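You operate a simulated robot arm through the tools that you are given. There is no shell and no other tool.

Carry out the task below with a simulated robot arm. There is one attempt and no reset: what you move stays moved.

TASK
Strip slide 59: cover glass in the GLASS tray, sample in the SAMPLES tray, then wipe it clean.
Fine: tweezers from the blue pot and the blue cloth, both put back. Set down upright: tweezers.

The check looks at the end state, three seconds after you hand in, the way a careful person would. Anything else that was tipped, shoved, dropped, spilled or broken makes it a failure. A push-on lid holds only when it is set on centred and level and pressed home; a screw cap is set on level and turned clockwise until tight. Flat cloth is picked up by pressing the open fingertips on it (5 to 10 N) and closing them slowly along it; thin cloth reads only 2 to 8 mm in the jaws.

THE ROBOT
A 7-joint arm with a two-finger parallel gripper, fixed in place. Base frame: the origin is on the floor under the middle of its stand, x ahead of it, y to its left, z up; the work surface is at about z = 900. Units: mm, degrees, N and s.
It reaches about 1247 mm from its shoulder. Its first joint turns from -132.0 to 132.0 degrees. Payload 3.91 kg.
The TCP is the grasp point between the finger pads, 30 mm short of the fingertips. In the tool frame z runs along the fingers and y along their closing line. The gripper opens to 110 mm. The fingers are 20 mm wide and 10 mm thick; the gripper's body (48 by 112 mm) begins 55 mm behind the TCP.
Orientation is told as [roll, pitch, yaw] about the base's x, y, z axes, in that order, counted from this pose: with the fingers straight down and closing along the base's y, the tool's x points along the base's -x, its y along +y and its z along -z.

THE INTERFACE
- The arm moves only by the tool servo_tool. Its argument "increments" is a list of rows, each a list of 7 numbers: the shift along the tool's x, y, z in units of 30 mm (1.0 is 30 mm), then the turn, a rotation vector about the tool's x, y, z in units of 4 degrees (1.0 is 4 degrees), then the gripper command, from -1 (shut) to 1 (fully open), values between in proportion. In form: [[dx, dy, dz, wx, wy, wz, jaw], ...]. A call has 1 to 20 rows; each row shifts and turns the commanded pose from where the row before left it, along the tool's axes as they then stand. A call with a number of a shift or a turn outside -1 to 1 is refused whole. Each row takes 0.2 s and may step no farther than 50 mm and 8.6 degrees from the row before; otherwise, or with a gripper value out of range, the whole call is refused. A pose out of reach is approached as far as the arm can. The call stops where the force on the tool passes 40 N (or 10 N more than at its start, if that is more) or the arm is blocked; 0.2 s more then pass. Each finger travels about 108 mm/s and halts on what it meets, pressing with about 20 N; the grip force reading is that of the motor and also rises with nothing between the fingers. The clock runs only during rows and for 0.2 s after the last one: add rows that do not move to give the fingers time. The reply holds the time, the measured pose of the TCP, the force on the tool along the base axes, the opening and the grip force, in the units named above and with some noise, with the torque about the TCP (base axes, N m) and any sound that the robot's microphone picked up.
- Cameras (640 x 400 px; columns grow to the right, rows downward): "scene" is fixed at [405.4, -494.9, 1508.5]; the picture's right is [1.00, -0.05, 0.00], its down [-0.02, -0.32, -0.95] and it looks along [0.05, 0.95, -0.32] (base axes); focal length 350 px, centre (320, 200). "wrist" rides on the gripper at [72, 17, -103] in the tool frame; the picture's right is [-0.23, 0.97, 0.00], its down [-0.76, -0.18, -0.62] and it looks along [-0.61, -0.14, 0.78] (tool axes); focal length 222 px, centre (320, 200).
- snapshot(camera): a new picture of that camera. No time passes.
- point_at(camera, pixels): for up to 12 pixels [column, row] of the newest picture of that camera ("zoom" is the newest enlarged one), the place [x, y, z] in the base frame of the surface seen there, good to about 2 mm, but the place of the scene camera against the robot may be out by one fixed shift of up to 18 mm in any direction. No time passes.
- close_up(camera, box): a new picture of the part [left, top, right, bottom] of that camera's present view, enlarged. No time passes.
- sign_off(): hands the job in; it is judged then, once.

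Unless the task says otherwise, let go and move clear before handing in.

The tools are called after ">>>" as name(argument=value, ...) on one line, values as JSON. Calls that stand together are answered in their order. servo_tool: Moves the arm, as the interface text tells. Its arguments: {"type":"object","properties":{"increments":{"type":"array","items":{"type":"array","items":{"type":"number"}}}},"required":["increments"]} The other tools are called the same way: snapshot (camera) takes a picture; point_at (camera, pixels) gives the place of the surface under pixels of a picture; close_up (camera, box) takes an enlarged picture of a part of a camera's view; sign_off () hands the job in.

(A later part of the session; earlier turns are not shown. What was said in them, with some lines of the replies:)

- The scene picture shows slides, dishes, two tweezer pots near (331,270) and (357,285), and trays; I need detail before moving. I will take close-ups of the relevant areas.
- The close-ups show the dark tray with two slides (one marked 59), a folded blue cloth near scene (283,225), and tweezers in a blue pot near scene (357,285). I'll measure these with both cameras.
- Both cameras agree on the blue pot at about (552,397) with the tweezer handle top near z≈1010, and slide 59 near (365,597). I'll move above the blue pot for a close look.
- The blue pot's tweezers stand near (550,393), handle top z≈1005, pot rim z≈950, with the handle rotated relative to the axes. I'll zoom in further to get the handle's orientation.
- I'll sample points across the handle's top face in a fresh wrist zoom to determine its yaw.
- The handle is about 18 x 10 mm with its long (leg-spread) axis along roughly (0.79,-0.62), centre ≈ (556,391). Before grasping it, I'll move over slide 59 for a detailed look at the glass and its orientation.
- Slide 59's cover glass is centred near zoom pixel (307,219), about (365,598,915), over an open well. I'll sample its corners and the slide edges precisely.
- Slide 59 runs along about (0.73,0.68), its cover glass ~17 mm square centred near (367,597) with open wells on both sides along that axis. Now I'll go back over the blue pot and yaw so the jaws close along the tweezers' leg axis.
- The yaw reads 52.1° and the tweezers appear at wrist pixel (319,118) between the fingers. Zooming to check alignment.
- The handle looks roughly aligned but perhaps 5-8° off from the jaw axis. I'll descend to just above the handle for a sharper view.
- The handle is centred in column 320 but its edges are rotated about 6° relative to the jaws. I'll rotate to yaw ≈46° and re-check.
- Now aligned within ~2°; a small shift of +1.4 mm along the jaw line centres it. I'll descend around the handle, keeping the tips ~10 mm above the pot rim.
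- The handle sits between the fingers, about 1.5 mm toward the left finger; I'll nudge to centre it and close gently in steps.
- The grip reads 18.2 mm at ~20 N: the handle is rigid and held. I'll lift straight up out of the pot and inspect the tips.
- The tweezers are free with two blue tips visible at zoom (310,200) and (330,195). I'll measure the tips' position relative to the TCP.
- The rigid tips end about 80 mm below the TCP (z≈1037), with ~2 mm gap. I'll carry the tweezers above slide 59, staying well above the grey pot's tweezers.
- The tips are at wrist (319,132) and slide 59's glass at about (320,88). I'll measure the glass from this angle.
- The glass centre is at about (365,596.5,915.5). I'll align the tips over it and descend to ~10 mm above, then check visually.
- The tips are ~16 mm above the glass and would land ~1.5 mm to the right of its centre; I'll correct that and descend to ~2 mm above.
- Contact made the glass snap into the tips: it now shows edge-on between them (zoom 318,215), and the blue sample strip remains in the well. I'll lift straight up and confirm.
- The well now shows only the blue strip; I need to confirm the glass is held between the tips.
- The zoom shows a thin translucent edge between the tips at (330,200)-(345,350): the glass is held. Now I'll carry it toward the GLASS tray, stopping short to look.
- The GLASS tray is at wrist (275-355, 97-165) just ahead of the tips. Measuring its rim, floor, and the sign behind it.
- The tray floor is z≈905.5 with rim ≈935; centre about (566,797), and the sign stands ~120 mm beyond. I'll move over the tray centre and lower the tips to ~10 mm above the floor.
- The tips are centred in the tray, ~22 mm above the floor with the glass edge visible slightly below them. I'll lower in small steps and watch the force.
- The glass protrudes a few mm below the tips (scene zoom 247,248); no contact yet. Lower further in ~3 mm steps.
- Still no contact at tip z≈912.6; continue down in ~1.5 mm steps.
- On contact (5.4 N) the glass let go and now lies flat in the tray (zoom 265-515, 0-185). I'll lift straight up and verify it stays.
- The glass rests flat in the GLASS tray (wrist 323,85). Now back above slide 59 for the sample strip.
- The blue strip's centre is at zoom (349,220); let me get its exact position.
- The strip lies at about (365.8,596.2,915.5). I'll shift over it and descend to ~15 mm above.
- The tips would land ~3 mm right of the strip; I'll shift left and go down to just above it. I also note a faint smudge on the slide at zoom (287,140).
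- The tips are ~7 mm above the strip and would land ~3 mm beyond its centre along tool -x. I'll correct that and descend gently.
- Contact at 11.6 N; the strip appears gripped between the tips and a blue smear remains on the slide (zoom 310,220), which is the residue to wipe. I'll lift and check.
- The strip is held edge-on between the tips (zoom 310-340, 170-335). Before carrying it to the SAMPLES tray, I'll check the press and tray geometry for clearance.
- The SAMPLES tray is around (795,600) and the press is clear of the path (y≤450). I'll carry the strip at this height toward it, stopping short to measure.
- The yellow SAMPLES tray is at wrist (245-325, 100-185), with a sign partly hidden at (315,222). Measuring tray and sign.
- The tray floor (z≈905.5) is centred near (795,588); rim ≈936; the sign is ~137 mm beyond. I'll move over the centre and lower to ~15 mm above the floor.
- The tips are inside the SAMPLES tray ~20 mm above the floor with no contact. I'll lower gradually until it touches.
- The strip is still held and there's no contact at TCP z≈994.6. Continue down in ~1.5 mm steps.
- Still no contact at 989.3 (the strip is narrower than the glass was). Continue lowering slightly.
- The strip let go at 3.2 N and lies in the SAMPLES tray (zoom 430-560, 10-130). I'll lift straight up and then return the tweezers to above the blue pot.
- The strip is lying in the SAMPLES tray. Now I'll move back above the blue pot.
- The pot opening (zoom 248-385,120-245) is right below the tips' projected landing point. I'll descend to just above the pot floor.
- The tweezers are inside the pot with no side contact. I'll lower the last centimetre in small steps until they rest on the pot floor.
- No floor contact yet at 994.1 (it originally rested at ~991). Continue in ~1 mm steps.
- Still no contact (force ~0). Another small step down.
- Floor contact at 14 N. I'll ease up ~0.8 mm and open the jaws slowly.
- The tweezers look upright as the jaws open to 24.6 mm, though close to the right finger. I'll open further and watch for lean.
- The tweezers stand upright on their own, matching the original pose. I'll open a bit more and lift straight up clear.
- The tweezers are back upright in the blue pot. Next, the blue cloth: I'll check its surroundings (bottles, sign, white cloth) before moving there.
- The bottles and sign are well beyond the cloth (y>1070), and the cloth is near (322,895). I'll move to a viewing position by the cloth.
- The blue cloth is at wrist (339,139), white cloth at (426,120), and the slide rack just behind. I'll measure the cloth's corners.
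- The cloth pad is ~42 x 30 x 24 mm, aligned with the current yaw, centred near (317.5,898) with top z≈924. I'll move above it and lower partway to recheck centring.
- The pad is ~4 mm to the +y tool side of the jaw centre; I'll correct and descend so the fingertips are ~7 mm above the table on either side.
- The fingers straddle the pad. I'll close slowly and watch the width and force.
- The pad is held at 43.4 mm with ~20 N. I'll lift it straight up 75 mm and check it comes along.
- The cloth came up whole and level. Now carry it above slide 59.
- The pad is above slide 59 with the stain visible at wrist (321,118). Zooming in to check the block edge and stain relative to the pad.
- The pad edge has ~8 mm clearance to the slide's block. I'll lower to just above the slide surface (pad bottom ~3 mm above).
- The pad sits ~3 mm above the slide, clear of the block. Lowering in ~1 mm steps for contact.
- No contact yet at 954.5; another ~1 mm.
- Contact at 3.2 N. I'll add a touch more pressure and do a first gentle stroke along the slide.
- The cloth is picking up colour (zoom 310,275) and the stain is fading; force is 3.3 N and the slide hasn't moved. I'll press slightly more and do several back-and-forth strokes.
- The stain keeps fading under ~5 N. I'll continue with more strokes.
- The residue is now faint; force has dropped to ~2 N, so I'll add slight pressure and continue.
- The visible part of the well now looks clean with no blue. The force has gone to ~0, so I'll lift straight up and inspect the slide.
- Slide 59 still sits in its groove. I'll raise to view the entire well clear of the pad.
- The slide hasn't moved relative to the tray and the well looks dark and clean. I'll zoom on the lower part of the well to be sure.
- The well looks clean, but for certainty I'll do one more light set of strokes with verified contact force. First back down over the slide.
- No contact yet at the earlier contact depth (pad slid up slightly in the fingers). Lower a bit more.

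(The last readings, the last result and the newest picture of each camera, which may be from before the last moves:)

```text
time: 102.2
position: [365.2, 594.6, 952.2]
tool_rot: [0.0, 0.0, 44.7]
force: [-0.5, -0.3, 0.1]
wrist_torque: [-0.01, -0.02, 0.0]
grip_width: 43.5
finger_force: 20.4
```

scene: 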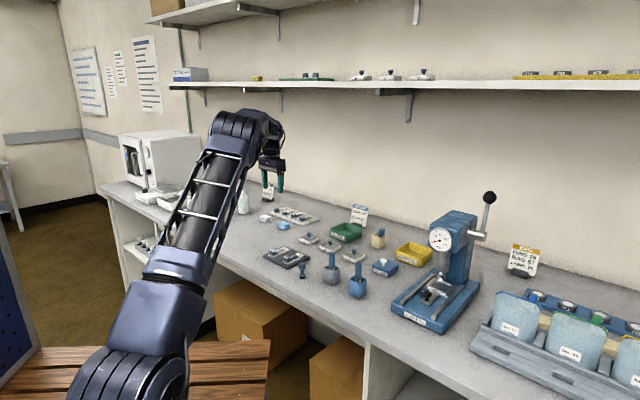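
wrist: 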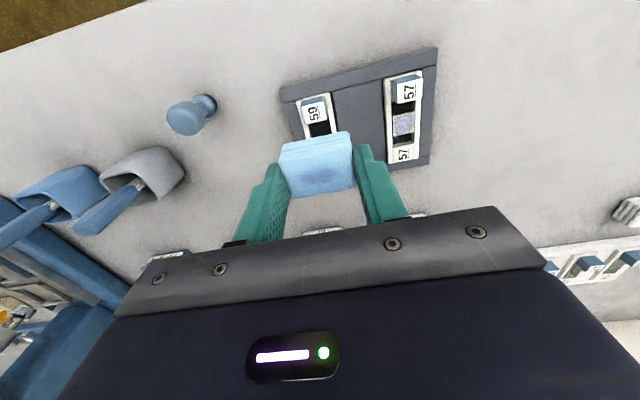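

>>> servo_tool(increments=[[0, 0, 0.02, 0, 0, 0, -0.4], [0, 0, 0, 0, 0, 0, -0.4]])

>>> close_up(camera="wrist", box=[240, 80, 400, 220])

>>> close_up(camera="scene", box=[275, 235, 315, 275])

```text
time: 102.8
position: [365.4, 596.2, 951.0]
tool_rot: [0.0, -0.1, 44.8]
force: [-0.7, -0.7, 1.2]
wrist_torque: [-0.05, 0.0, 0.01]
grip_width: 43.3
finger_force: 20.4
```

```text
2.86 times, centred on (320, 150) of wrist
```

zoom: 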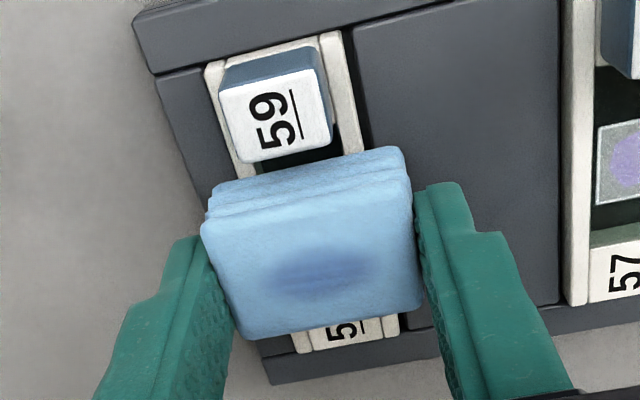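

```text
10.00 times, centred on (295, 255) of scene
```

zoom: 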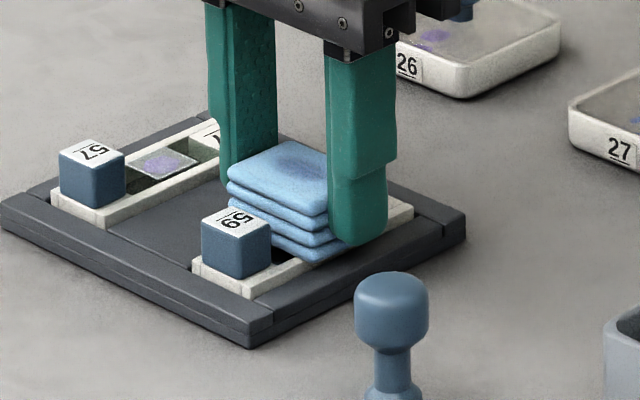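

Light contact (1.2 N). I'll add slight pressure and do a couple of full strokes, staying clear of the block.

>>> servo_tool(increments=[[0, 0, 0.015, 0, 0, 0, -0.4], [0.08, 0, 0, 0, 0, 0, -0.4], [-0.115, 0, 0, 0, 0, 0, -0.4], [-0.115, 0, 0, 0, 0, 0, -0.4], [-0.115, 0, 0, 0, 0, 0, -0.4], [-0.115, 0, 0, 0, 0, 0, -0.4], [0.115, 0, 0, 0, 0, 0, -0.4], [0.115, 0, 0, 0, 0, 0, -0.4], [0.115, 0, 0, 0, 0, 0, -0.4], [0.115, 0, 0, 0, 0, 0, -0.4], [0, 0, 0, 0, 0, 0, -0.4]])

>>> servo_tool(increments=[[-0.115, 0, 0, 0, 0, 0, -0.4], [-0.115, 0, 0, 0, 0, 0, -0.4], [-0.115, 0, 0, 0, 0, 0, -0.4], [-0.115, 0, 0, 0, 0, 0, -0.4], [0.115, 0, 0, 0, 0, 0, -0.4], [0.115, 0, 0, 0, 0, 0, -0.4], [0.115, 0, 0, 0, 0, 0, -0.4], [0.115, 0, 0, 0, 0, 0, -0.4], [-0.115, 0, 0, 0, 0, 0, -0.4], [-0.115, 0, 0, 0, 0, 0, -0.4], [-0.115, 0, 0, 0, 0, 0, -0.4], [-0.115, 0, 0, 0, 0, 0, -0.4], [0.19, 0, 0, 0, 0, 0, -0.4], [0.19, 0, 0, 0, 0, 0, -0.4], [0, 0, 0, 0, 0, 0, -0.4]])

```text
time: 105.2
position: [364.8, 593.0, 950.9]
tool_rot: [0.0, 0.0, 44.8]
force: [4.3, 3.3, 12.8]
wrist_torque: [0.18, -0.18, -0.02]
grip_width: 43.9
finger_force: 20.2
```

```text
time: 108.4
position: [366.1, 595.9, 949.1]
tool_rot: [0.0, 0.0, 44.8]
force: [1.6, 1.3, 5.1]
wrist_torque: [0.05, -0.11, 0.02]
grip_width: 43.7
finger_force: 20.1
```

Contact force peaked at 12.8 N and is now 5 N; strokes done. I'll lift and inspect again.

>>> servo_tool(increments=[[0, 0, -0.115, 0, 0, 0, -0.4], [0, 0, -0.4, 0, 0, 0, -0.4], [0, 0, -0.8, 0, 0, 0, -0.4], [0, 0, -0.8, 0, 0, 0, -0.4], [0, 0, -0.8, 0, 0, 0, -0.4], [0, 0, -0.9, 0, 0, 0, -0.4], [0, 0, -0.9, 0, 0, 0, -0.4], [0, 0, 0, 0, 0, 0, -0.4]])

>>> close_up(camera="wrist", box=[270, 40, 370, 210])

>>> close_up(camera="wrist", box=[300, 70, 340, 120])

>>> close_up(camera="scene", box=[265, 190, 325, 280])

```text
time: 110.2
position: [365.2, 597.7, 1089.5]
tool_rot: [0.0, 0.1, 44.9]
force: [0.0, -0.4, 0.3]
wrist_torque: [0.01, 0.01, 0.02]
grip_width: 43.6
finger_force: 20.2
```

```text
2.35 times, centred on (320, 125) of wrist
```

zoom: 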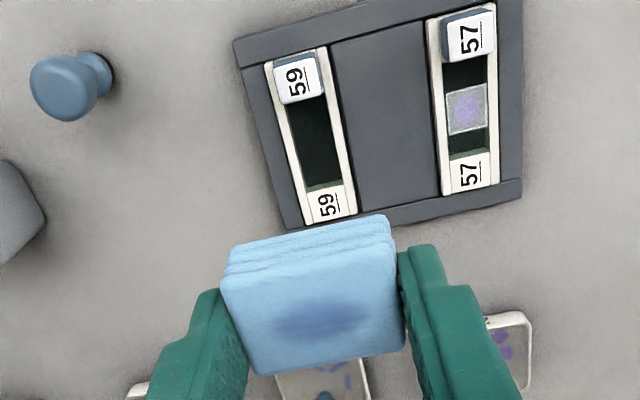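

```text
8.00 times, centred on (320, 95) of wrist
```

zoom: 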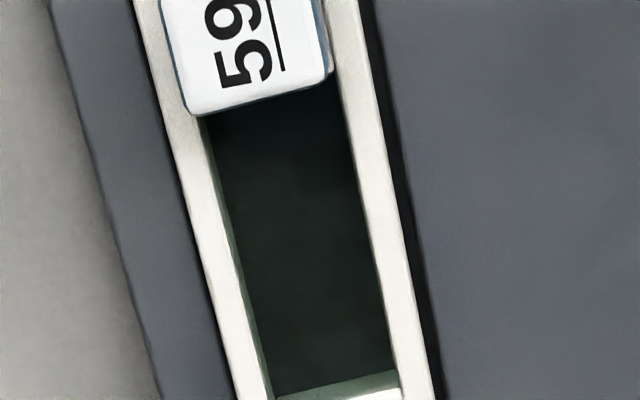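

```text
4.44 times, centred on (295, 235) of scene
```

zoom: 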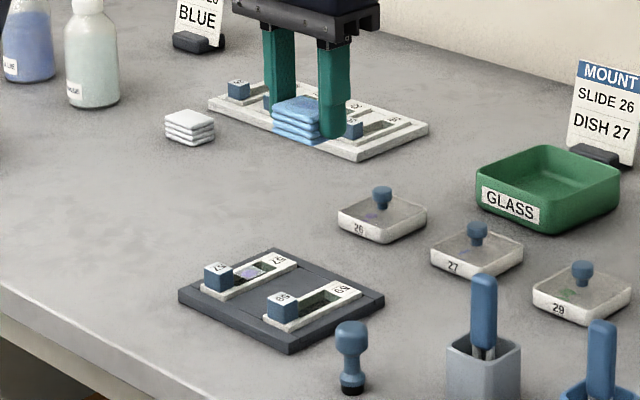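

Slide 59 is clean and in its groove. Now I'll carry the cloth back, reversing the transfer exactly.

>>> servo_tool(increments=[[-0.272, 0.373, 0, 0, 0, 0, -0.4], [-0.542, 0.754, 0, 0, 0, 0, -0.4], [-0.542, 0.754, 0, 0, 0, 0, -0.4], [-0.542, 0.754, 0, 0, 0, 0, -0.4], [-0.542, 0.754, 0, 0, 0, 0, -0.4], [-0.542, 0.754, 0, 0, 0, 0, -0.4], [-0.542, 0.754, 0, 0, 0, 0, -0.4], [-0.542, 0.754, 0, 0, 0, 0, -0.4], [-0.542, 0.754, 0, 0, 0, 0, -0.4], [-0.542, 0.754, 0, 0, 0, 0, -0.4], [-0.542, 0.754, 0, 0, 0, 0, -0.4], [-0.27, 0.377, 0, 0, 0, 0, -0.4], [0, 0, 0.5, 0, 0, 0, -0.4], [0, 0, 0.9, 0, 0, 0, -0.4], [0, 0, 0.7, 0, 0, 0, -0.4], [0, 0, 0.5, 0, 0, 0, -0.4], [0, 0, 0, 0, 0, 0, -0.4]])

>>> snapshot(camera="wrist")

>>> close_up(camera="scene", box=[245, 180, 325, 245])

```text
time: 113.8
position: [318.7, 898.1, 1012.2]
tool_rot: [0.0, 0.0, 44.8]
force: [-0.1, -0.7, -0.7]
wrist_torque: [-0.01, 0.02, 0.0]
grip_width: 43.7
finger_force: 20.0
```

```text
taken
```

wrist: 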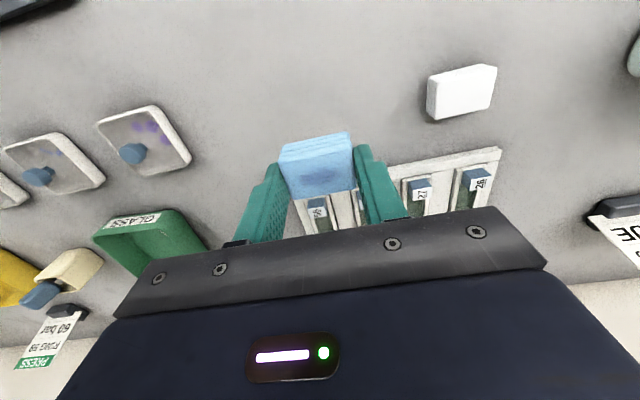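

```text
6.15 times, centred on (285, 212) of scene
```

zoom: 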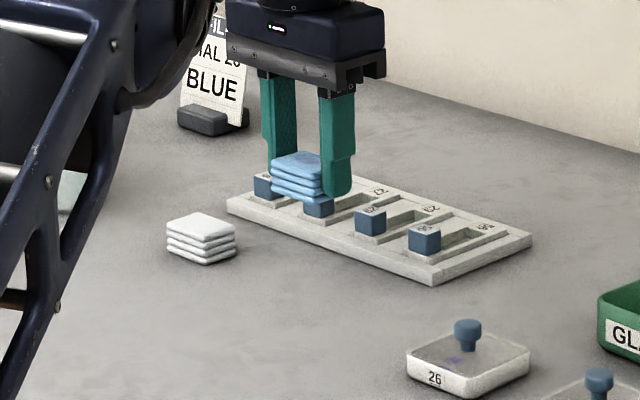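

The pose matches where the cloth was lifted. Lowering to just above the table at the original spot.

>>> servo_tool(increments=[[0, 0, 0.5, 0, 0, 0, -0.4], [0, 0, 0.8, 0, 0, 0, -0.4], [0, 0, 0.7, 0, 0, 0, -0.4], [0, 0, 0.4, 0, 0, 0, -0.4], [0, 0, 0.1, 0, 0, 0, -0.4], [0, 0, 0, 0, 0, 0, -0.4]])

```text
time: 115.2
position: [317.8, 897.5, 936.7]
tool_rot: [0.0, 0.0, 44.8]
force: [-0.1, -0.3, 0.0]
wrist_torque: [-0.04, 0.05, -0.03]
grip_width: 43.3
finger_force: 19.9
```

No contact yet at 936.7; lower in ~1 mm steps.

>>> servo_tool(increments=[[0, 0, 0.04, 0, 0, 0, -0.4], [0, 0, 0, 0, 0, 0, -0.4]])

>>> servo_tool(increments=[[0, 0, 0.03, 0, 0, 0, -0.4], [0, 0, 0, 0, 0, 0, -0.4]])

```text
time: 115.8
position: [318.4, 897.8, 936.2]
tool_rot: [-0.1, 0.0, 44.9]
force: [-0.2, -0.1, -0.2]
wrist_torque: [-0.02, 0.0, 0.0]
grip_width: 43.5
finger_force: 20.3
```

```text
time: 116.4
position: [318.1, 898.9, 936.0]
tool_rot: [0.0, 0.0, 44.7]
force: [0.8, 0.8, 1.5]
wrist_torque: [0.01, -0.01, -0.01]
grip_width: 43.4
finger_force: 20.1
```

Possibly touching (1.5 N). One more tiny step to confirm.

>>> servo_tool(increments=[[0, 0, 0.02, 0, 0, 0, -0.4], [0, 0, 0, 0, 0, 0, -0.4]])

>>> close_up(camera="scene", box=[260, 200, 310, 240])

```text
time: 117.0
position: [318.1, 899.7, 933.6]
tool_rot: [0.0, 0.0, 44.8]
force: [-0.4, 0.6, 0.3]
wrist_torque: [-0.01, -0.01, -0.01]
grip_width: 43.6
finger_force: 18.9
```

```text
10.00 times, centred on (285, 220) of scene
```

zoom: 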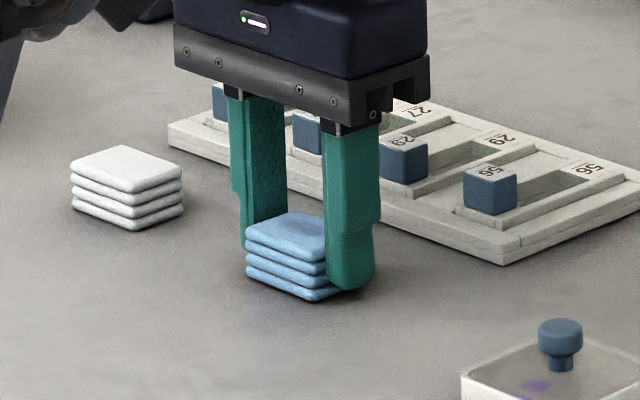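

Not clearly in contact; the pad bottom looks on or nearly on the table. One more small step.

>>> servo_tool(increments=[[0, 0, 0.025, 0, 0, 0, -0.4], [0, 0, 0, 0, 0, 0, -0.4]])

```text
time: 117.6
position: [319.3, 899.1, 935.4]
tool_rot: [0.1, 0.0, 44.8]
force: [0.4, 0.3, 2.3]
wrist_torque: [0.06, -0.03, -0.01]
grip_width: 43.3
finger_force: 19.5
```

>>> servo_tool(increments=[[0, 0, 0.02, 0, 0, 0, -0.4], [0, 0, 0, 0, 0, 0, -0.4]])

```text
time: 118.2
position: [317.8, 899.4, 935.0]
tool_rot: [0.0, 0.0, 44.8]
force: [1.0, 1.2, 7.2]
wrist_torque: [0.11, -0.11, 0.01]
grip_width: 43.4
finger_force: 20.0
```

Firm table contact (7.2 N). I'll ease up slightly and open the jaws gradually to release the cloth.

>>> servo_tool(increments=[[0, 0, -0.015, 0, 0, 0, -0.3], [0, 0, 0, 0, 0, 0, -0.22], [0, 0, 0, 0, 0, 0, -0.2], [0, 0, 0, 0, 0, 0, -0.17], [0, 0, 0, 0, 0, 0, -0.12], [0, 0, 0, 0, 0, 0, -0.05], [0, 0, 0, 0, 0, 0, 0.05], [0, 0, 0, 0, 0, 0, 0.15], [0, 0, 0, 0, 0, 0, 0.15]])

>>> close_up(camera="wrist", box=[240, 90, 400, 220])

>>> close_up(camera="scene", box=[260, 200, 310, 240])

```text
time: 120.2
position: [318.0, 899.4, 935.0]
tool_rot: [0.0, 0.0, 44.8]
force: [-0.3, -0.7, 0.5]
wrist_torque: [-0.01, 0.03, 0.0]
grip_width: 63.5
finger_force: 0.0
```

```text
3.08 times, centred on (320, 155) of wrist
```

zoom: 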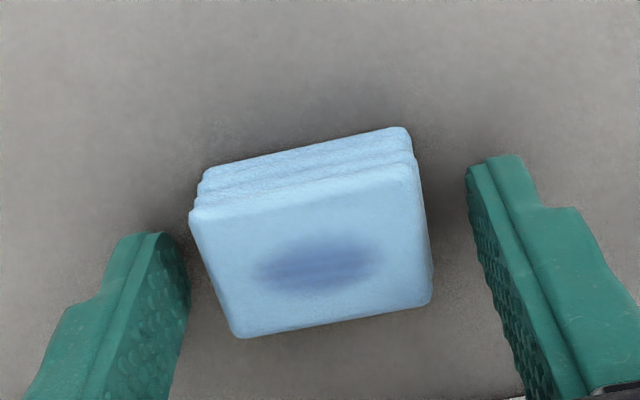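

```text
10.00 times, centred on (285, 220) of scene
```

zoom: 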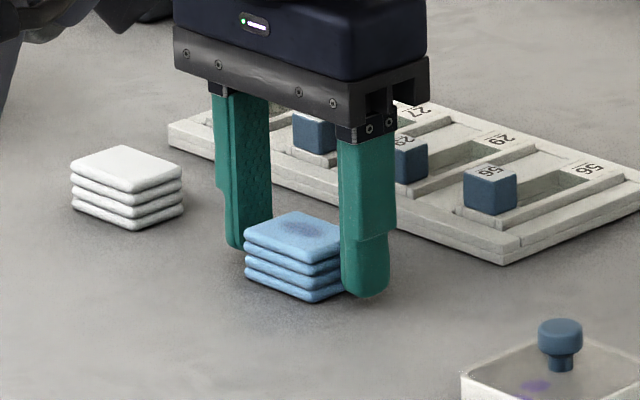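

The cloth is released flat at its original place. I'll lift straight up, clear of everything, and back off.

>>> servo_tool(increments=[[0, 0, -0.2, 0, 0, 0, 0.15], [0, 0, -0.6, 0, 0, 0, 0.15], [0, 0, -0.9, 0, 0, 0, 0.15], [0, 0, -0.9, 0, 0, 0, 0.2], [0, 0, -0.9, 0, 0, 0, 0.3], [0, 0, -0.9, 0, 0, 0, 0.5], [0, 0, -0.9, 0, 0, 0, 0.5], [0.6, -0.8, -0.3, 0, 0, 0, 0.5], [0.6, -0.8, 0, 0, 0, 0, 0.5], [0.6, -0.8, 0, 0, 0, 0, 0.5], [0.6, -0.8, 0, 0, 0, 0, 0.5], [0, 0, 0, 0, 0, 0, 0.5]])

>>> snapshot(camera="wrist")

>>> snapshot(camera="scene")

>>> close_up(camera="scene", box=[250, 195, 420, 305])

```text
time: 122.8
position: [336.0, 781.2, 1104.1]
tool_rot: [0.1, -0.1, 44.8]
force: [-0.5, 0.2, -0.5]
wrist_torque: [0.0, -0.01, 0.0]
grip_width: 82.7
finger_force: 0.0
```

```text
taken
```

wrist: 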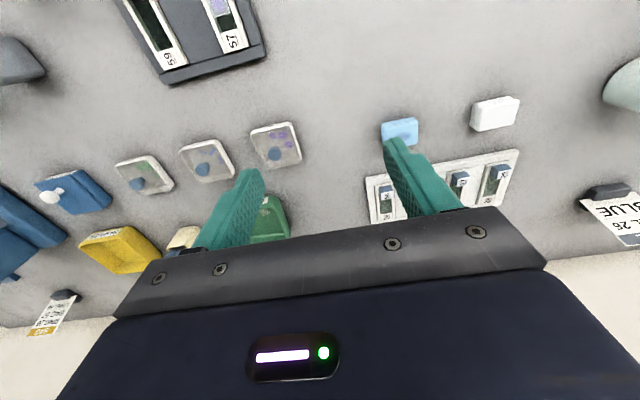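

```text
taken
```

scene: 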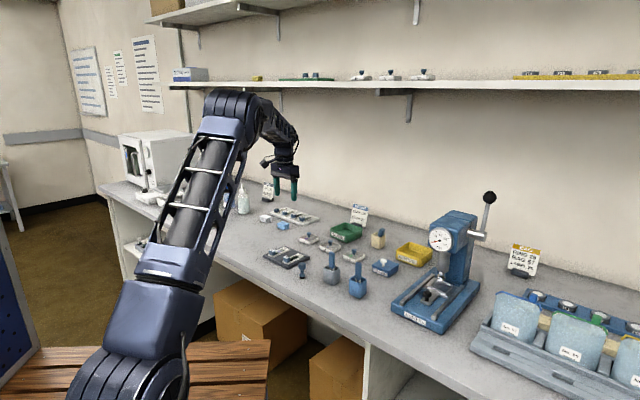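

```text
3.64 times, centred on (335, 250) of scene
```

zoom: 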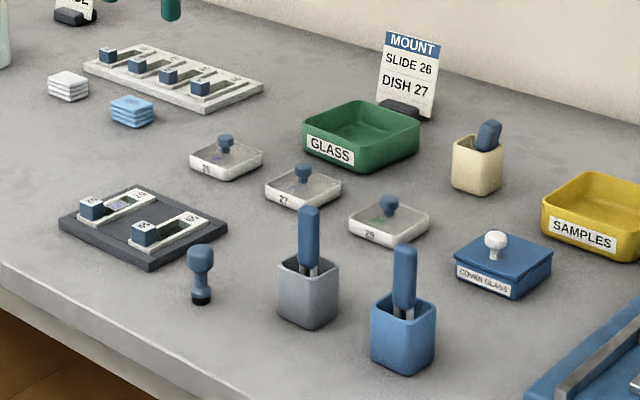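

Everything looks in place: cloth at scene (283,226), tweezers in the blue pot at (357,287), slide 59 empty in its tray. I'll take final close-ups for verification before handing in.

>>> close_up(camera="scene", box=[325, 250, 385, 305])

>>> close_up(camera="scene", box=[260, 210, 320, 280])

>>> close_up(camera="scene", box=[325, 205, 440, 275])

>>> close_up(camera="wrist", box=[80, 180, 300, 290])

```text
7.27 times, centred on (355, 278) of scene
```

zoom: 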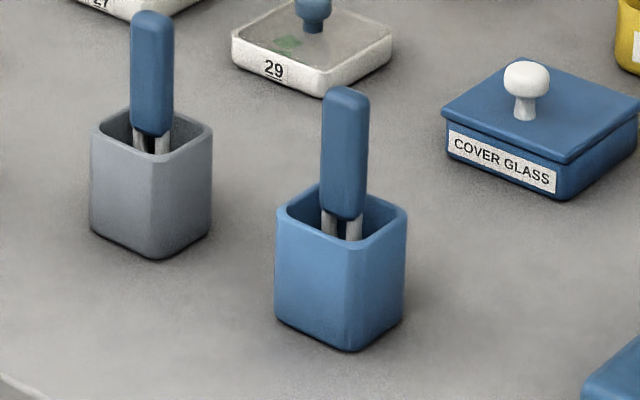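

```text
5.71 times, centred on (290, 245) of scene
```

zoom: 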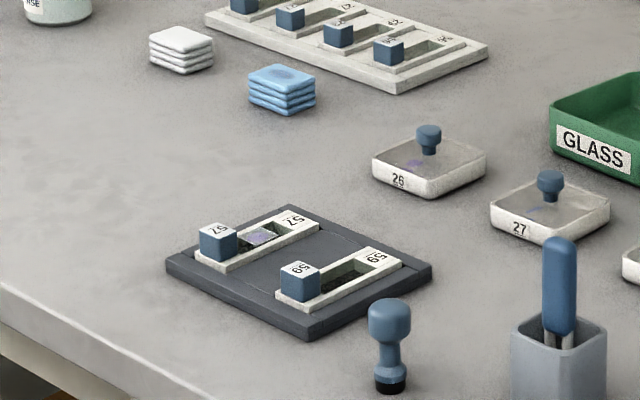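

```text
5.57 times, centred on (382, 240) of scene
```

zoom: 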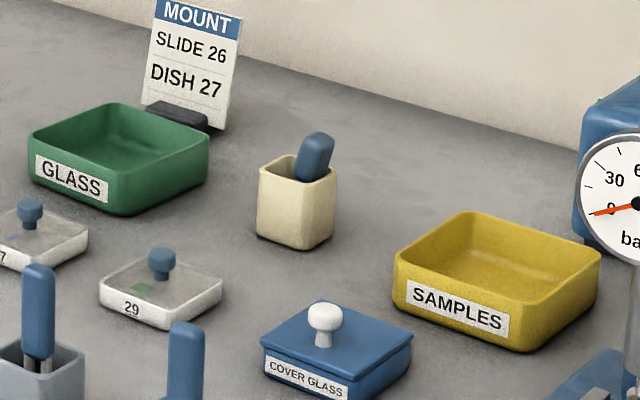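

```text
2.91 times, centred on (190, 235) of wrist
```

zoom: 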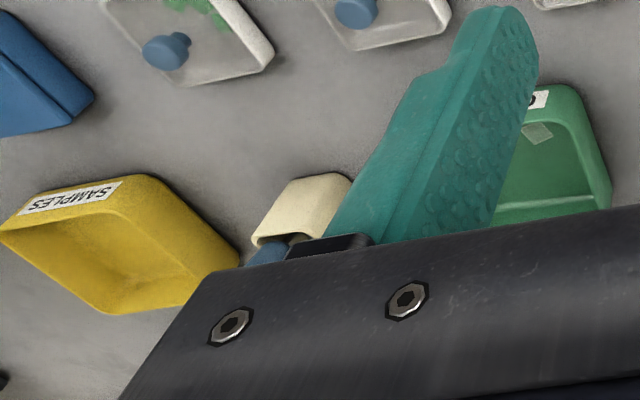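

The glass is visible in the GLASS tray (wrist zoom 537,133). I saw the strip in the SAMPLES tray when I lifted away from it, though the near wall hides it in this view. Slide 59 is clean in its groove, the cloth is back in place, the tweezers stand upright in the blue pot, and the gripper is empty and clear. Handing in.

>>> sign_off()

```text
The job is handed in.
```

Slide 59 is stripped and wiped, and I've handed the job in. I don't have the result of the check.

- **Cover glass:** it lies flat in the GLASS tray and shows in the last wrist picture.
- **Sample:** the blue strip is in the SAMPLES tray. I saw it lying there as I lifted away, but the tray wall hides it in the final pictures.
- **Slide 59:** taking the strip off left a blue smear on the slide. I wiped it away with the blue cloth, and the last close-ups show the slide clean and still in its groove.
- **Tweezers:** they stand upright in the blue pot.
- **Blue cloth:** it is back in its original place, with a blue mark on it from the wiping.

Nothing else looks moved or tipped in the final pictures, and the gripper is empty and clear of the bench.
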